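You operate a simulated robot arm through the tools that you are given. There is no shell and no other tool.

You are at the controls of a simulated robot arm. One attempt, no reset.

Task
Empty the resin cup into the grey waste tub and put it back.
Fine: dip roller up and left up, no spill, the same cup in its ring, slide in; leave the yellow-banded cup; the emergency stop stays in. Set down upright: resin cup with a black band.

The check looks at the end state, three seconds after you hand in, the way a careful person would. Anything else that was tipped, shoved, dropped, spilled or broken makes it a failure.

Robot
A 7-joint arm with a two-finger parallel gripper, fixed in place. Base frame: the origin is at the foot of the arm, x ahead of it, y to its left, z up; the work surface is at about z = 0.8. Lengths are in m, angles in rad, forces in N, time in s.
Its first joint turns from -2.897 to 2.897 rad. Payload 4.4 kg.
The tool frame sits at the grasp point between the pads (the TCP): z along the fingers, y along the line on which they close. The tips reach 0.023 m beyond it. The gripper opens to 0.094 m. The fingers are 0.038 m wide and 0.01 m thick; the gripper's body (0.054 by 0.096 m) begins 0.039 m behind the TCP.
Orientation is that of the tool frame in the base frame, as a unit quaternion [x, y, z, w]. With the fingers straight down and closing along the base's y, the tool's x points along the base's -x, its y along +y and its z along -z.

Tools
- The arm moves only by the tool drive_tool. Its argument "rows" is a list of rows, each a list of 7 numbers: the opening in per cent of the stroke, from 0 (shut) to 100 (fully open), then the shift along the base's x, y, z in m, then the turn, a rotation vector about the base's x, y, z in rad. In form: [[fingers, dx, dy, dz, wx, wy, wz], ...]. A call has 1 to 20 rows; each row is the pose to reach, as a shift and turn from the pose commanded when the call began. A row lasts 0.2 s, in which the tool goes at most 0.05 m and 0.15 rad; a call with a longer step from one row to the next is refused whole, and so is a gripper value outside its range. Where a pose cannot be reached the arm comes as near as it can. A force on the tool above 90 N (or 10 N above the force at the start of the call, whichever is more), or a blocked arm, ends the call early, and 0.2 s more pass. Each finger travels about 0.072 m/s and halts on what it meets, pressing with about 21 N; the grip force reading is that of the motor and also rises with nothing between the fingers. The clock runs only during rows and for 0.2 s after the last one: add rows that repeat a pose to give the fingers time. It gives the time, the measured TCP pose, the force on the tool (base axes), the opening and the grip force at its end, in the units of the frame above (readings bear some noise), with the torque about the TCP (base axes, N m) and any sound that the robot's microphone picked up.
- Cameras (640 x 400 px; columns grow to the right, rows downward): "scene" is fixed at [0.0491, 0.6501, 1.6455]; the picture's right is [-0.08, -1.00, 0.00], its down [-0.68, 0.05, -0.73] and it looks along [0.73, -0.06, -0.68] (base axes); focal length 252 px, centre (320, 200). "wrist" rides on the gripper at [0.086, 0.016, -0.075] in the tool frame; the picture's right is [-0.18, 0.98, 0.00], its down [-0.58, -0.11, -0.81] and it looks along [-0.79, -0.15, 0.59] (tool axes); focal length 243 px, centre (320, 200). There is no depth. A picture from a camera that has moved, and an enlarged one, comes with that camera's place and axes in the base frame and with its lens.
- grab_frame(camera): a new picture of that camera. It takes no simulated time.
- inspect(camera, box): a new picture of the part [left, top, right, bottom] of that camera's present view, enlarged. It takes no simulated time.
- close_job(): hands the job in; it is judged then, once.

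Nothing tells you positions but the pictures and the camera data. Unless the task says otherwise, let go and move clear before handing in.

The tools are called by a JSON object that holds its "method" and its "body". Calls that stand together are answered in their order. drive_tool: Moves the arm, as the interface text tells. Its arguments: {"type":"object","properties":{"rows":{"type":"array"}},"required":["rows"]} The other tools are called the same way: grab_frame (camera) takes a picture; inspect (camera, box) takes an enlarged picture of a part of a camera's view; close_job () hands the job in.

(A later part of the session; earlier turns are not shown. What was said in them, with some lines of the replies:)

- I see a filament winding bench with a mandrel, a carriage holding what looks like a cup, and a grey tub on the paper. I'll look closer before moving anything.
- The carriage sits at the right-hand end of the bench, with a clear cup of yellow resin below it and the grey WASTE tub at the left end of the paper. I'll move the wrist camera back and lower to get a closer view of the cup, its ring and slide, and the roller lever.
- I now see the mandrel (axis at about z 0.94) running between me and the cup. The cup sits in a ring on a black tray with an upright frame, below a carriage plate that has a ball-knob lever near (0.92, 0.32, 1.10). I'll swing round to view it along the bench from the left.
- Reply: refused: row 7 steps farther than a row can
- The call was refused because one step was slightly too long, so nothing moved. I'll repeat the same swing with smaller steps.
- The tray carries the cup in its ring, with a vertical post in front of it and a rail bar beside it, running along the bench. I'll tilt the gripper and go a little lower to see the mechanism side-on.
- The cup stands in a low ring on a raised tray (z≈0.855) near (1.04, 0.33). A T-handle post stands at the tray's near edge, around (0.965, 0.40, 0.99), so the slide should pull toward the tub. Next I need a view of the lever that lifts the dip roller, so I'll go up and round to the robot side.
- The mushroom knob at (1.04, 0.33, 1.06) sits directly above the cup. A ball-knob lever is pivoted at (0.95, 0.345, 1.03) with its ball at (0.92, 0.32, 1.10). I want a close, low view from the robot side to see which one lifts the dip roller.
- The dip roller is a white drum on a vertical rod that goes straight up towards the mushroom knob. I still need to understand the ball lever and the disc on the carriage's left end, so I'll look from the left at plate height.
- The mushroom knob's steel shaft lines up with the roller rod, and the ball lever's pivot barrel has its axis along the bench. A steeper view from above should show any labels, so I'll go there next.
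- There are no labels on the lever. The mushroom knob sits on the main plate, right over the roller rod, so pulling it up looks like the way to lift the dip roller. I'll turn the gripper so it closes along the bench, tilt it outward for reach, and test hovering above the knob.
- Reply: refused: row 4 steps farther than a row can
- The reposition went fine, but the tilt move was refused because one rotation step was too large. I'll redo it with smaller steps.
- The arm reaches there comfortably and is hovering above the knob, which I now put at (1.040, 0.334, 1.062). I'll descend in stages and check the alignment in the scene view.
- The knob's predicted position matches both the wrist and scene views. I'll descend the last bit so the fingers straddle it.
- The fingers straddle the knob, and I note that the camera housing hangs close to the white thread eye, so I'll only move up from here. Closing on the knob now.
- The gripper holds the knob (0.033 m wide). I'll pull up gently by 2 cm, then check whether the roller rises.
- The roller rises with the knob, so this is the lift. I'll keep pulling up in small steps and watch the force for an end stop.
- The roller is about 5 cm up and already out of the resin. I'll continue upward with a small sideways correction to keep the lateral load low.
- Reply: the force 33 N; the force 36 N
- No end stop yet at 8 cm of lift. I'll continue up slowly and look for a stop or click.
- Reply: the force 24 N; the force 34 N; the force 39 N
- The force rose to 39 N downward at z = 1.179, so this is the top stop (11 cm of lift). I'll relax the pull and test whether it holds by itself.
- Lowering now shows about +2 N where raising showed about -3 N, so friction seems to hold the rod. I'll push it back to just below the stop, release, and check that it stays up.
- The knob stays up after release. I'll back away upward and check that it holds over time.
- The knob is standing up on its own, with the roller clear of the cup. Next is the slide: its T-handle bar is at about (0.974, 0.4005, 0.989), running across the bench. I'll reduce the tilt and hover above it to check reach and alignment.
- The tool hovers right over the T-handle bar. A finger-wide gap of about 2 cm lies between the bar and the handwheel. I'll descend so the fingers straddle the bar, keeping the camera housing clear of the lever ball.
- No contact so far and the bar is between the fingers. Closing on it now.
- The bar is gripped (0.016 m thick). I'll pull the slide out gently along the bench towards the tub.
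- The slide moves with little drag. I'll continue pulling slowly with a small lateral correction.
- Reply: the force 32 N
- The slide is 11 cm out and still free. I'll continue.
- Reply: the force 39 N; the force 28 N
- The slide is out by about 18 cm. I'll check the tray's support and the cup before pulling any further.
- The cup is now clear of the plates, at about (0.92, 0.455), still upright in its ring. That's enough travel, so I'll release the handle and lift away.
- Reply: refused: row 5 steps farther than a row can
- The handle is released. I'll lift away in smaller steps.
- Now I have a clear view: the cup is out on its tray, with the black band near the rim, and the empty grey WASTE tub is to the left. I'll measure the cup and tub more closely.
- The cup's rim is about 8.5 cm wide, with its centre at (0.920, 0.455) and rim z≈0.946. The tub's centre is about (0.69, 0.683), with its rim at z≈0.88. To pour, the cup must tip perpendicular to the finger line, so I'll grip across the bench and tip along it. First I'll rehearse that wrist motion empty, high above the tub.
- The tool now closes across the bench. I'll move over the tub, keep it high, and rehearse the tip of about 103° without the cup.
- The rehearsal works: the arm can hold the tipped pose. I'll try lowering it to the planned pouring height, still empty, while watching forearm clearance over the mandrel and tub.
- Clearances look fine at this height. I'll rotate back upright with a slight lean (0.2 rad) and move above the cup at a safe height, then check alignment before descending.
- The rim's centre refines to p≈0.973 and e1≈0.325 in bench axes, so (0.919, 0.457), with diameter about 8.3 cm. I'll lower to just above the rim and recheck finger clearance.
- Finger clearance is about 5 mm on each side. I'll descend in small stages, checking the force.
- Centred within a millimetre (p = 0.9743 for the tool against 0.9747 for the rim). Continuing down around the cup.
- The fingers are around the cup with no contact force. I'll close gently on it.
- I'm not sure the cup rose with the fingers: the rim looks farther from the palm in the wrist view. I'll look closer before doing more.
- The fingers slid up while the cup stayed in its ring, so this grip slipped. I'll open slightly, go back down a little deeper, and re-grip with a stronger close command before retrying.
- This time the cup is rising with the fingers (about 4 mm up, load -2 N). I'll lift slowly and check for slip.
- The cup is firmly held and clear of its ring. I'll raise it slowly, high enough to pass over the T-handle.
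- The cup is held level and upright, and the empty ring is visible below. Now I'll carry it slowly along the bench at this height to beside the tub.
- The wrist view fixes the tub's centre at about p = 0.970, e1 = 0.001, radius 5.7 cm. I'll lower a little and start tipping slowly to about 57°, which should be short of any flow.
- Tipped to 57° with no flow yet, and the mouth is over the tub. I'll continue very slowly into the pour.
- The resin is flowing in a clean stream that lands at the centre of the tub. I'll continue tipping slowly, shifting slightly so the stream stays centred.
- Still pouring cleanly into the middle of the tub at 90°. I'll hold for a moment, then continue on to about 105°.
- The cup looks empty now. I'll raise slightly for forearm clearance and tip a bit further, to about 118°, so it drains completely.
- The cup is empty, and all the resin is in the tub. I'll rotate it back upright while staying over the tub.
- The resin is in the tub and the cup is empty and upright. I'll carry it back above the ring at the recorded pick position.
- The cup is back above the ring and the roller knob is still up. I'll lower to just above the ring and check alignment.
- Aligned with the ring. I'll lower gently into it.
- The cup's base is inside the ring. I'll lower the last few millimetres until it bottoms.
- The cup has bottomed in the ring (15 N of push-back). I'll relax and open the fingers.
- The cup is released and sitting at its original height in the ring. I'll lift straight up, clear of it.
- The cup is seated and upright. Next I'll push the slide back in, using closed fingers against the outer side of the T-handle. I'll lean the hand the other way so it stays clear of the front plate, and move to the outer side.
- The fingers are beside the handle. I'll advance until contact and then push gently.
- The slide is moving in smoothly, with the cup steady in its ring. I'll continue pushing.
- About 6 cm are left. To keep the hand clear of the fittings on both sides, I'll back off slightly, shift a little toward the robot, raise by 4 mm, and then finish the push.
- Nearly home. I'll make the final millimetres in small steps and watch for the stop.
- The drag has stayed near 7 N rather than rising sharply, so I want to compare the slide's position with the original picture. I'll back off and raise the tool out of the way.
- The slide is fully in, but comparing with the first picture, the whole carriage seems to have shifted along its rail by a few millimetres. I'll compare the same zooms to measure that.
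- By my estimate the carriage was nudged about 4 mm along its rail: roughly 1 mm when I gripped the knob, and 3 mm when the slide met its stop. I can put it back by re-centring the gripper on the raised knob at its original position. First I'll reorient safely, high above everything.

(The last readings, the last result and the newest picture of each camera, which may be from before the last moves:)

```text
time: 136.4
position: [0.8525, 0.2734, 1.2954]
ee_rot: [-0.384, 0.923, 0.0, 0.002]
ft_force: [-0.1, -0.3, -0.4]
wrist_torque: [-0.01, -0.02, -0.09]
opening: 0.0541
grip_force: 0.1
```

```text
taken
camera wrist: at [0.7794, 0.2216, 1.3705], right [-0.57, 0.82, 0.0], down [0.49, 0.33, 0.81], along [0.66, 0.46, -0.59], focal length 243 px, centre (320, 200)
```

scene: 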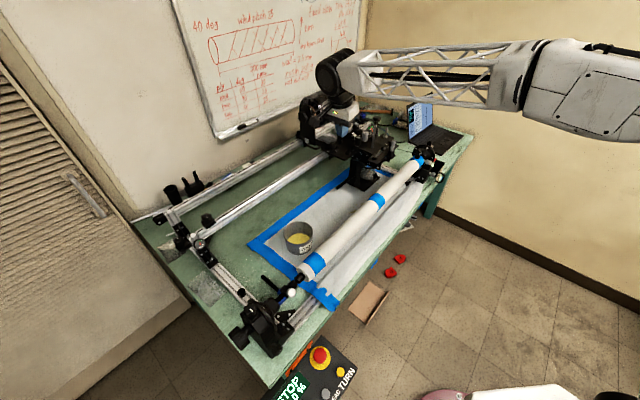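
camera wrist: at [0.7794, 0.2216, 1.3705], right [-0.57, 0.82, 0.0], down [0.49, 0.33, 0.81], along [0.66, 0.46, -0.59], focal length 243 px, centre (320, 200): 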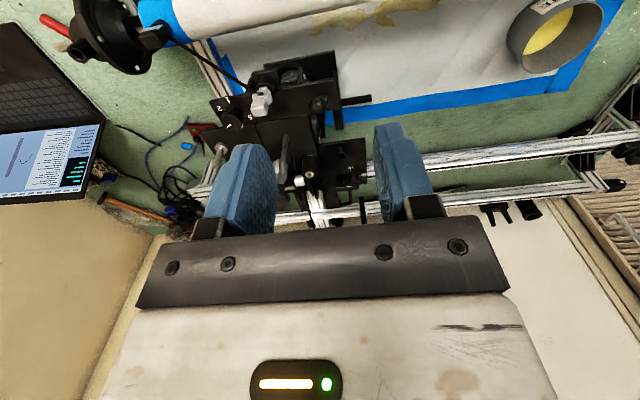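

I'll place the camera at exactly the same pose as an early picture (t=19 s) to compare the carriage position directly.

{"method": "drive_tool", "body": {"rows": [[50, 0.018, -0.003, 0, 0, 0, 0], [50, 0.0363, -0.0065, 0.0008, 0, 0, 0], [50, 0.0363, -0.0065, 0.0008, 0, 0, 0]]}}

{"method": "grab_frame", "body": {"camera": "wrist"}}

{"method": "inspect", "body": {"camera": "wrist", "box": [200, 50, 400, 180]}}

```text
time: 137.2
position: [0.8904, 0.2653, 1.2964]
ee_rot: [-0.383, 0.924, 0.001, 0.001]
ft_force: [0.4, -0.1, -0.1]
wrist_torque: [-0.02, 0.03, -0.03]
opening: 0.0471
grip_force: 0.1
```

```text
taken
camera wrist: at [0.8174, 0.2158, 1.3707], right [-0.57, 0.82, 0.0], down [0.49, 0.33, 0.81], along [0.67, 0.46, -0.59], focal length 243 px, centre (320, 200)
```

wrist: 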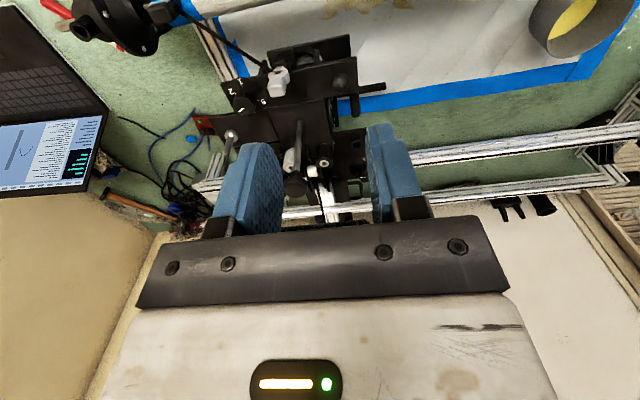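

```text
3.08 times, centred on (300, 115) of wrist
camera zoom: at [0.8174, 0.2158, 1.3707], right [-0.57, 0.82, 0.0], down [0.49, 0.33, 0.81], along [0.67, 0.46, -0.59], focal length 746 px, centre (382, 462)
```

zoom: 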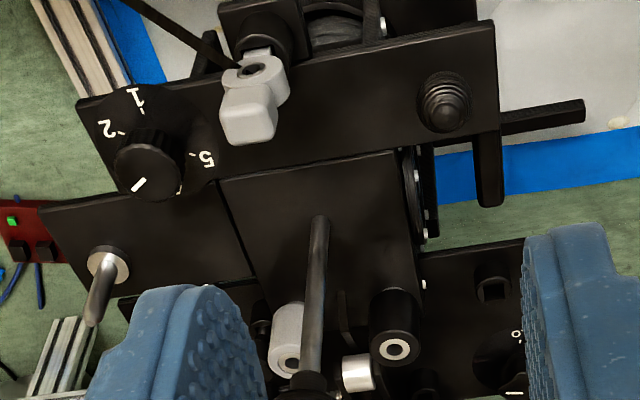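

The same-pose comparison shows the carriage features moved about 4 to 5 mm along the rail, while the fixed rail stayed put. I'll hover over the raised knob in the same tilted orientation as before, aimed at its original line.

{"method": "drive_tool", "body": {"rows": [[58, 0.03, 0.014, 0, 0.1, -0.1, 0], [58, 0.06, 0.028, 0, 0.2, -0.2, 0], [58, 0.09, 0.042, 0, 0.3, -0.3, 0], [58, 0.12, 0.056, 0, 0.4, -0.4, 0], [62, 0.149, 0.069, -0.01, 0.424, -0.424, 0], [62, 0.149, 0.069, -0.04, 0.424, -0.424, 0], [62, 0.149, 0.069, -0.04, 0.424, -0.424, 0]]}}

{"method": "grab_frame", "body": {"camera": "wrist"}}

{"method": "inspect", "body": {"camera": "scene", "box": [340, 80, 420, 170]}}

```text
time: 138.8
position: [1.0372, 0.3342, 1.2561]
ee_rot: [-0.365, 0.882, 0.113, 0.274]
ft_force: [-0.1, -0.1, -0.1]
wrist_torque: [-0.01, -0.02, -0.01]
opening: 0.0583
grip_force: 0.0
```

```text
taken
camera wrist: at [0.9457, 0.2648, 1.2687], right [-0.59, 0.8, 0.1], down [0.09, -0.06, 0.99], along [0.8, 0.59, -0.04], focal length 243 px, centre (320, 200)
```

wrist: 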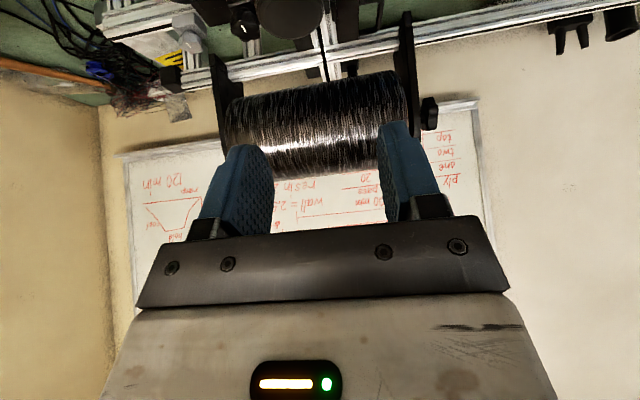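

```text
4.44 times, centred on (380, 125) of scene
camera zoom: at [0.0491, 0.6501, 1.6455], right [-0.08, -1.0, 0.0], down [-0.68, 0.05, -0.73], along [0.73, -0.06, -0.68], focal length 1121 px, centre (53, 533)
```

zoom: 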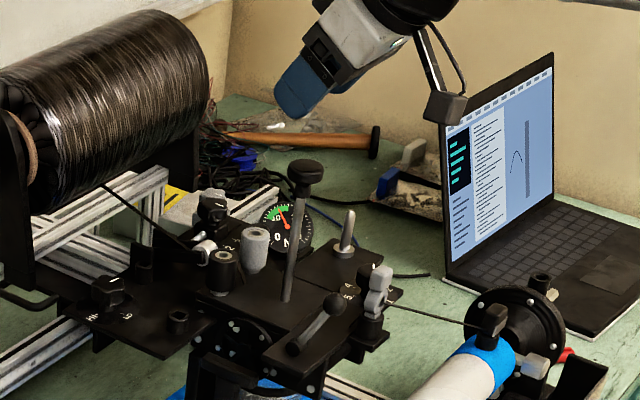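

{"method": "drive_tool", "body": {"rows": [[62, 0.002, 0, -0.015, 0, 0, 0], [62, 0.002, 0, -0.03, 0, 0, 0], [62, 0.002, 0, -0.04, 0, 0, 0], [62, 0.002, 0, -0.04, 0, 0, 0]]}}

{"method": "grab_frame", "body": {"camera": "wrist"}}

{"method": "drive_tool", "body": {"rows": [[62, 0, 0, 0, 0, 0, 0]]}}

{"method": "drive_tool", "body": {"rows": [[62, 0, 0, 0, 0, 0, 0]]}}

{"method": "drive_tool", "body": {"rows": [[62, 0, 0, 0, 0, 0, 0]]}}

```text
time: 139.8
position: [1.0393, 0.3336, 1.2159]
ee_rot: [-0.366, 0.882, 0.114, 0.274]
ft_force: [-0.5, -0.9, -0.2]
wrist_torque: [-0.03, 0.02, 0.0]
opening: 0.0582
grip_force: 0.0
```

```text
taken
camera wrist: at [0.9472, 0.2649, 1.2285], right [-0.59, 0.8, 0.1], down [0.09, -0.06, 0.99], along [0.8, 0.59, -0.04], focal length 243 px, centre (320, 200)
```

wrist: 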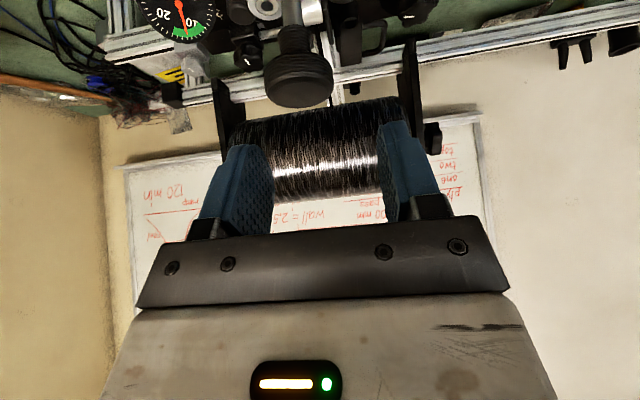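

```text
time: 140.2
position: [1.0388, 0.334, 1.2157]
ee_rot: [-0.366, 0.883, 0.114, 0.273]
ft_force: [0.0, 0.3, 0.6]
wrist_torque: [-0.02, 0.02, -0.03]
opening: 0.0583
grip_force: 0.0
```

```text
time: 140.6
position: [1.0391, 0.3349, 1.2156]
ee_rot: [-0.366, 0.883, 0.113, 0.273]
ft_force: [1.0, 0.0, -0.2]
wrist_torque: [0.02, -0.02, 0.01]
opening: 0.0583
grip_force: 0.1
```

```text
time: 141.0
position: [1.0404, 0.335, 1.2149]
ee_rot: [-0.365, 0.883, 0.113, 0.273]
ft_force: [-0.2, 0.4, 0.1]
wrist_torque: [0.0, -0.04, 0.04]
opening: 0.0583
grip_force: 0.1
```

The tool is centred on the knob's original line (e1 = 0.4985), and the knob now sits about 5 mm further along. I'll descend around it and close slowly, so the fingers draw the carriage back.

{"method": "drive_tool", "body": {"rows": [[62, 0, 0, -0.015, 0, 0, 0], [62, 0, 0, -0.03, 0, 0, 0], [62, 0, 0, -0.039, 0, 0, 0], [62, 0, 0, -0.039, 0, 0, 0]]}}

{"method": "grab_frame", "body": {"camera": "wrist"}}

```text
time: 142.0
position: [1.0392, 0.3322, 1.1778]
ee_rot: [-0.365, 0.883, 0.113, 0.274]
ft_force: [0.3, 0.0, -0.5]
wrist_torque: [0.04, -0.01, 0.02]
opening: 0.0585
grip_force: 0.0
```

```text
taken
camera wrist: at [0.9475, 0.2645, 1.19], right [-0.59, 0.8, 0.1], down [0.09, -0.06, 0.99], along [0.8, 0.59, -0.04], focal length 243 px, centre (320, 200)
```

wrist: 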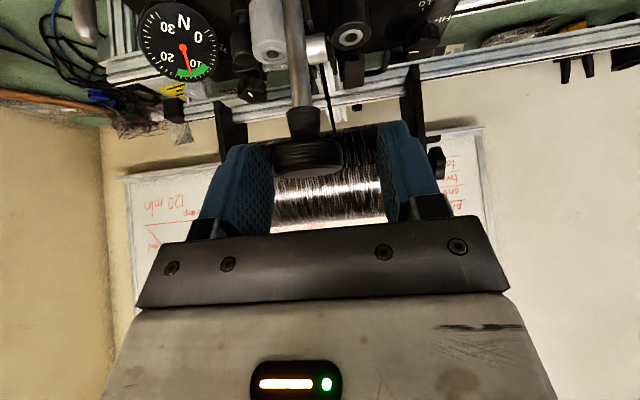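

{"method": "drive_tool", "body": {"rows": [[54, 0, 0, 0, 0, 0, 0], [48, 0, 0, 0, 0, 0, 0], [42, 0, 0, 0, 0, 0, 0], [36, 0, 0, 0, 0, 0, 0], [28, 0, 0, 0, 0, 0, 0], [22, 0, 0, 0, 0, 0, 0], [22, 0, 0, 0, 0, 0, 0]]}}

{"method": "grab_frame", "body": {"camera": "wrist"}}

{"method": "inspect", "body": {"camera": "scene", "box": [350, 130, 410, 190]}}

```text
time: 143.6
position: [1.0397, 0.3338, 1.1778]
ee_rot: [-0.365, 0.883, 0.113, 0.273]
ft_force: [0.3, -7.4, 0.2]
wrist_torque: [-0.13, 0.05, 0.02]
opening: 0.0328
grip_force: 45.1
```

```text
taken
camera wrist: at [0.9474, 0.2644, 1.19], right [-0.59, 0.8, 0.1], down [0.09, -0.06, 0.99], along [0.8, 0.59, -0.04], focal length 243 px, centre (320, 200)
```

wrist: 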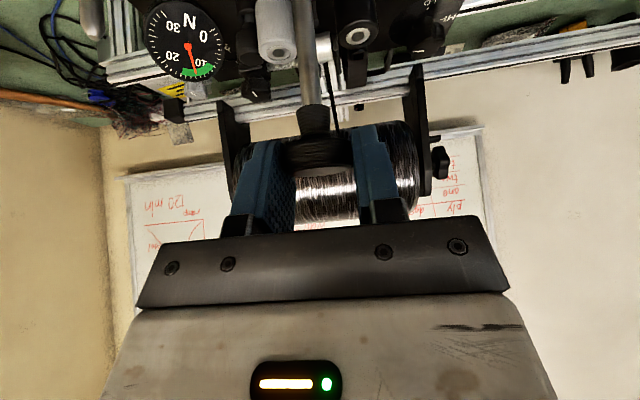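

```text
6.67 times, centred on (380, 160) of scene
camera zoom: at [0.0491, 0.6501, 1.6455], right [-0.08, -1.0, 0.0], down [-0.68, 0.05, -0.73], along [0.73, -0.06, -0.68], focal length 1682 px, centre (-80, 467)
```

zoom: 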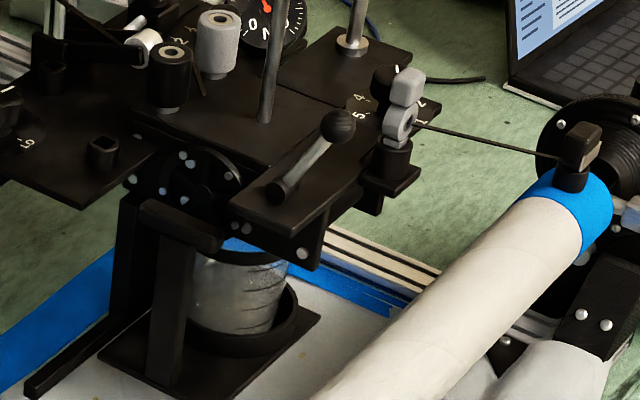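

The carriage features now match the original picture: the ball, bolts and rollers are at the same pixels. I'll release the knob and move up clear of it.

{"method": "drive_tool", "body": {"rows": [[40, 0, 0, 0, 0, 0, 0], [50, 0, 0, 0, 0, 0, 0], [60, 0, 0, 0, 0, 0, 0], [60, 0, 0, 0, 0, 0, 0]]}}

{"method": "drive_tool", "body": {"rows": [[60, 0, 0, 0.02, 0, 0, 0], [60, 0, 0, 0.05, 0, 0, 0], [60, -0.01, -0.01, 0.09, 0, 0, 0], [60, -0.04, -0.025, 0.11, 0, 0, 0], [60, -0.08, -0.045, 0.12, 0, 0, 0], [60, -0.12, -0.065, 0.13, 0, 0, 0]]}}

{"method": "inspect", "body": {"camera": "scene", "box": [340, 100, 420, 190]}}

{"method": "inspect", "body": {"camera": "scene", "box": [350, 130, 410, 190]}}

{"method": "grab_frame", "body": {"camera": "wrist"}}

```text
time: 144.6
position: [1.0392, 0.3351, 1.1771]
ee_rot: [-0.365, 0.883, 0.113, 0.274]
ft_force: [0.8, -0.2, 0.3]
wrist_torque: [0.0, -0.01, -0.01]
opening: 0.0561
grip_force: 0.2
```

```text
time: 146.0
position: [0.919, 0.2679, 1.3082]
ee_rot: [-0.366, 0.883, 0.113, 0.272]
ft_force: [0.1, 0.4, -1.0]
wrist_torque: [0.03, -0.01, 0.01]
opening: 0.0565
grip_force: 0.0
```

```text
4.44 times, centred on (380, 145) of scene
camera zoom: at [0.0491, 0.6501, 1.6455], right [-0.08, -1.0, 0.0], down [-0.68, 0.05, -0.73], along [0.73, -0.06, -0.68], focal length 1121 px, centre (53, 444)
```

zoom: 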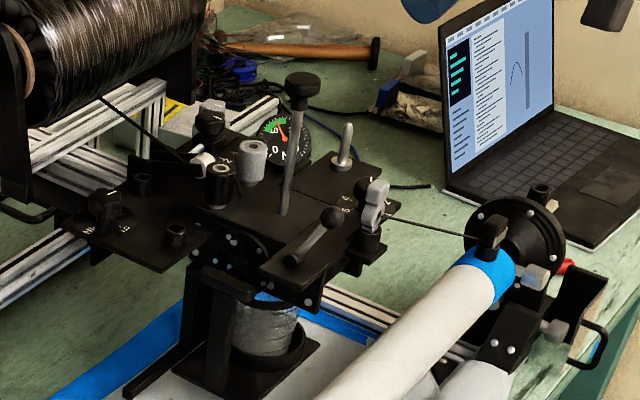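

```text
6.67 times, centred on (380, 160) of scene
camera zoom: at [0.0491, 0.6501, 1.6455], right [-0.08, -1.0, 0.0], down [-0.68, 0.05, -0.73], along [0.73, -0.06, -0.68], focal length 1682 px, centre (-80, 467)
```

zoom: 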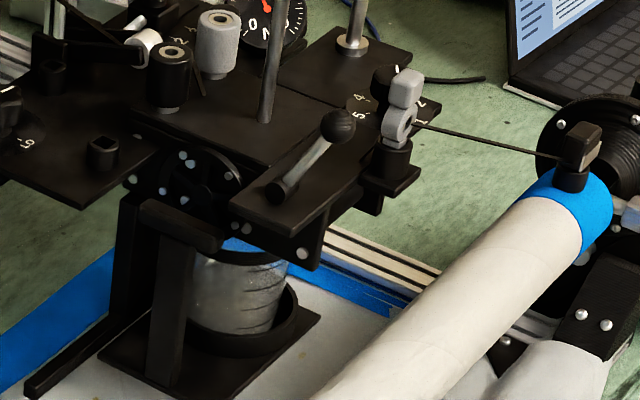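

```text
taken
camera wrist: at [0.8276, 0.1987, 1.3209], right [-0.59, 0.8, 0.11], down [0.1, -0.06, 0.99], along [0.8, 0.59, -0.04], focal length 243 px, centre (320, 200)
```

wrist: 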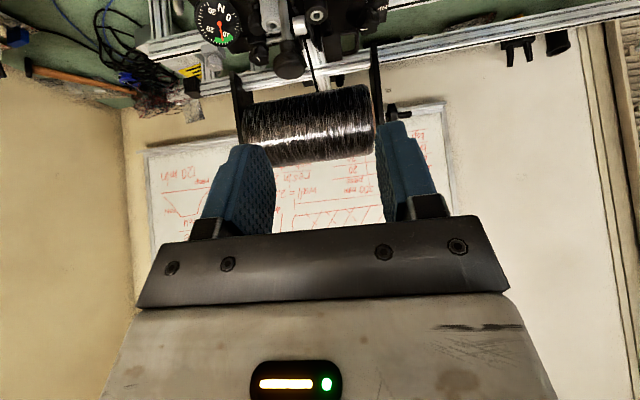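

{"method": "inspect", "body": {"camera": "scene", "box": [230, 190, 390, 290]}}

{"method": "inspect", "body": {"camera": "scene", "box": [340, 150, 400, 200]}}

{"method": "grab_frame", "body": {"camera": "scene"}}

{"method": "inspect", "body": {"camera": "scene", "box": [130, 160, 290, 260]}}

```text
4.00 times, centred on (310, 240) of scene
camera zoom: at [0.0491, 0.6501, 1.6455], right [-0.08, -1.0, 0.0], down [-0.68, 0.05, -0.73], along [0.73, -0.06, -0.68], focal length 1009 px, centre (360, 40)
```

zoom: 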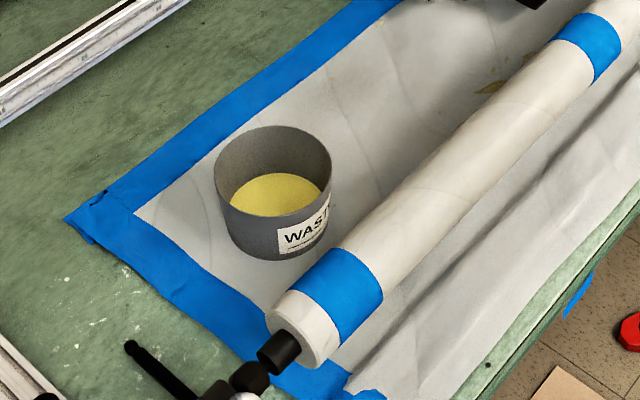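

```text
8.00 times, centred on (370, 175) of scene
camera zoom: at [0.0491, 0.6501, 1.6455], right [-0.08, -1.0, 0.0], down [-0.68, 0.05, -0.73], along [0.73, -0.06, -0.68], focal length 2018 px, centre (-80, 400)
```

zoom: 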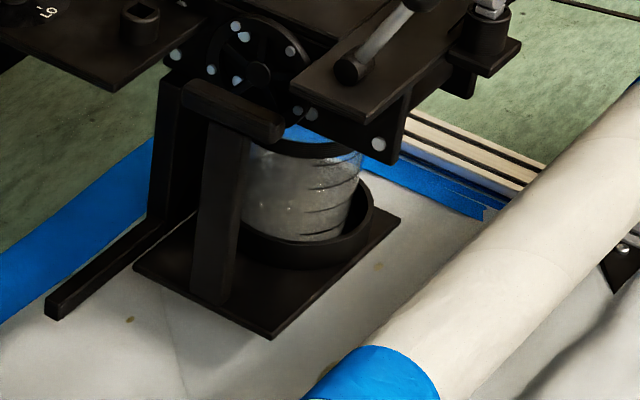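

```text
taken
```

scene: 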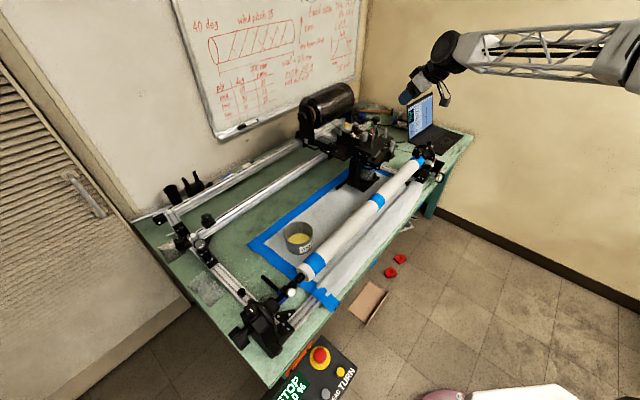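

```text
4.00 times, centred on (210, 210) of scene
camera zoom: at [0.0491, 0.6501, 1.6455], right [-0.08, -1.0, 0.0], down [-0.68, 0.05, -0.73], along [0.73, -0.06, -0.68], focal length 1009 px, centre (760, 160)
```

zoom: 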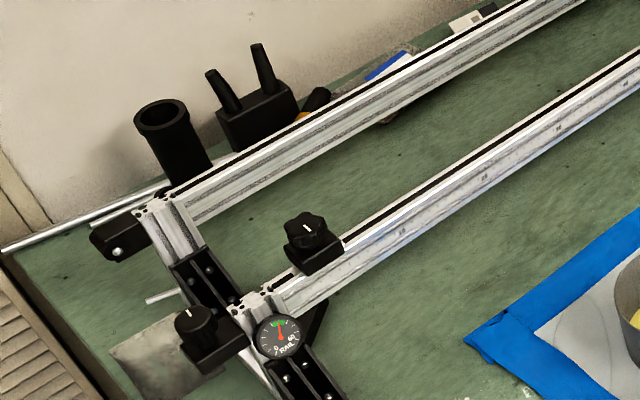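

{"method": "inspect", "body": {"camera": "scene", "box": [340, 110, 420, 190]}}

{"method": "drive_tool", "body": {"rows": [[60, -0.03, -0.02, 0.01, 0, 0, 0], [60, -0.07, -0.04, 0.02, 0, 0, 0], [60, -0.07, -0.04, 0.02, 0, 0, 0], [60, -0.07, -0.04, 0.02, 0, 0, 0], [60, -0.07, -0.04, 0.02, 0, 0, 0], [60, -0.07, -0.04, 0.02, 0, 0, 0], [60, -0.07, -0.04, 0.02, 0, 0, 0], [60, -0.07, -0.04, 0.02, 0, 0, 0], [60, -0.07, -0.04, 0.02, 0, 0, 0], [60, -0.07, -0.04, 0.02, 0, 0, 0], [60, -0.07, -0.04, 0.02, 0, 0, 0], [60, -0.07, -0.04, 0.02, 0, 0, 0], [60, -0.07, -0.04, 0.02, 0, 0, 0], [60, -0.07, -0.04, 0.02, 0, 0, 0], [60, -0.07, -0.04, 0.02, 0, 0, 0], [60, -0.07, -0.04, 0.02, 0, 0, 0]]}}

{"method": "inspect", "body": {"camera": "scene", "box": [340, 110, 420, 190]}}

```text
5.00 times, centred on (380, 150) of scene
camera zoom: at [0.0491, 0.6501, 1.6455], right [-0.08, -1.0, 0.0], down [-0.68, 0.05, -0.73], along [0.73, -0.06, -0.68], focal length 1261 px, centre (20, 450)
```

zoom: 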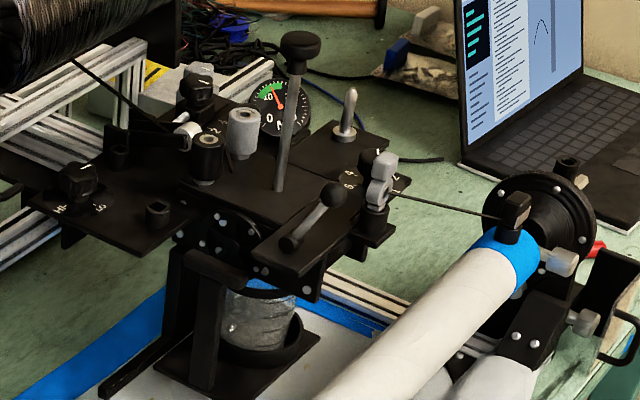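

```text
time: 149.4
position: [0.8498, 0.2284, 1.3292]
ee_rot: [-0.365, 0.883, 0.113, 0.274]
ft_force: [-0.2, 0.4, 0.3]
wrist_torque: [0.0, 0.0, -0.04]
opening: 0.0566
grip_force: 0.1
```

```text
5.00 times, centred on (380, 150) of scene
camera zoom: at [0.0491, 0.6501, 1.6455], right [-0.08, -1.0, 0.0], down [-0.68, 0.05, -0.73], along [0.73, -0.06, -0.68], focal length 1261 px, centre (20, 450)
```

zoom: 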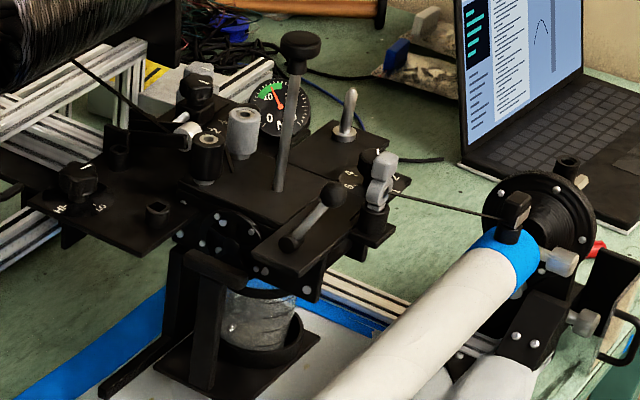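

Everything checks out:
- **Cup:** empty and upright in its ring.
- **Slide and carriage:** the slide is in, and the carriage is back where it started.
- **Dip roller:** the knob is up and hasn't moved over several seconds.
- **Resin:** all in the tub, with no new stains on the paper.
- **Emergency stop:** untouched.

The gripper is clear, so I'm handing in.

{"method": "close_job", "body": {}}

```text
The job is handed in.
```

The resin cup is empty and back upright in its ring, and I've handed the job in. I don't have the judge's result.

- **Pour:** the resin went into the grey tub in a clean stream, and the pictures show no new stains on the paper.
- **Dip roller:** I pulled it up by its knob before moving the slide. It is held by friction and had not moved several seconds after I last let go.
- **Slide:** it is pushed in, and the tray sits where it did in the first pictures.
- **Carriage:** gripping the knob and then pushing the slide home shifted the whole carriage about 5 mm along its rail. I drew it back by the knob, and it now matches the first pictures to within about a millimetre.
- **Left alone:** I did not touch the emergency stop. I never identified the yellow-banded cup in any picture, so I can't confirm its state, but I handled only the black-banded cup.
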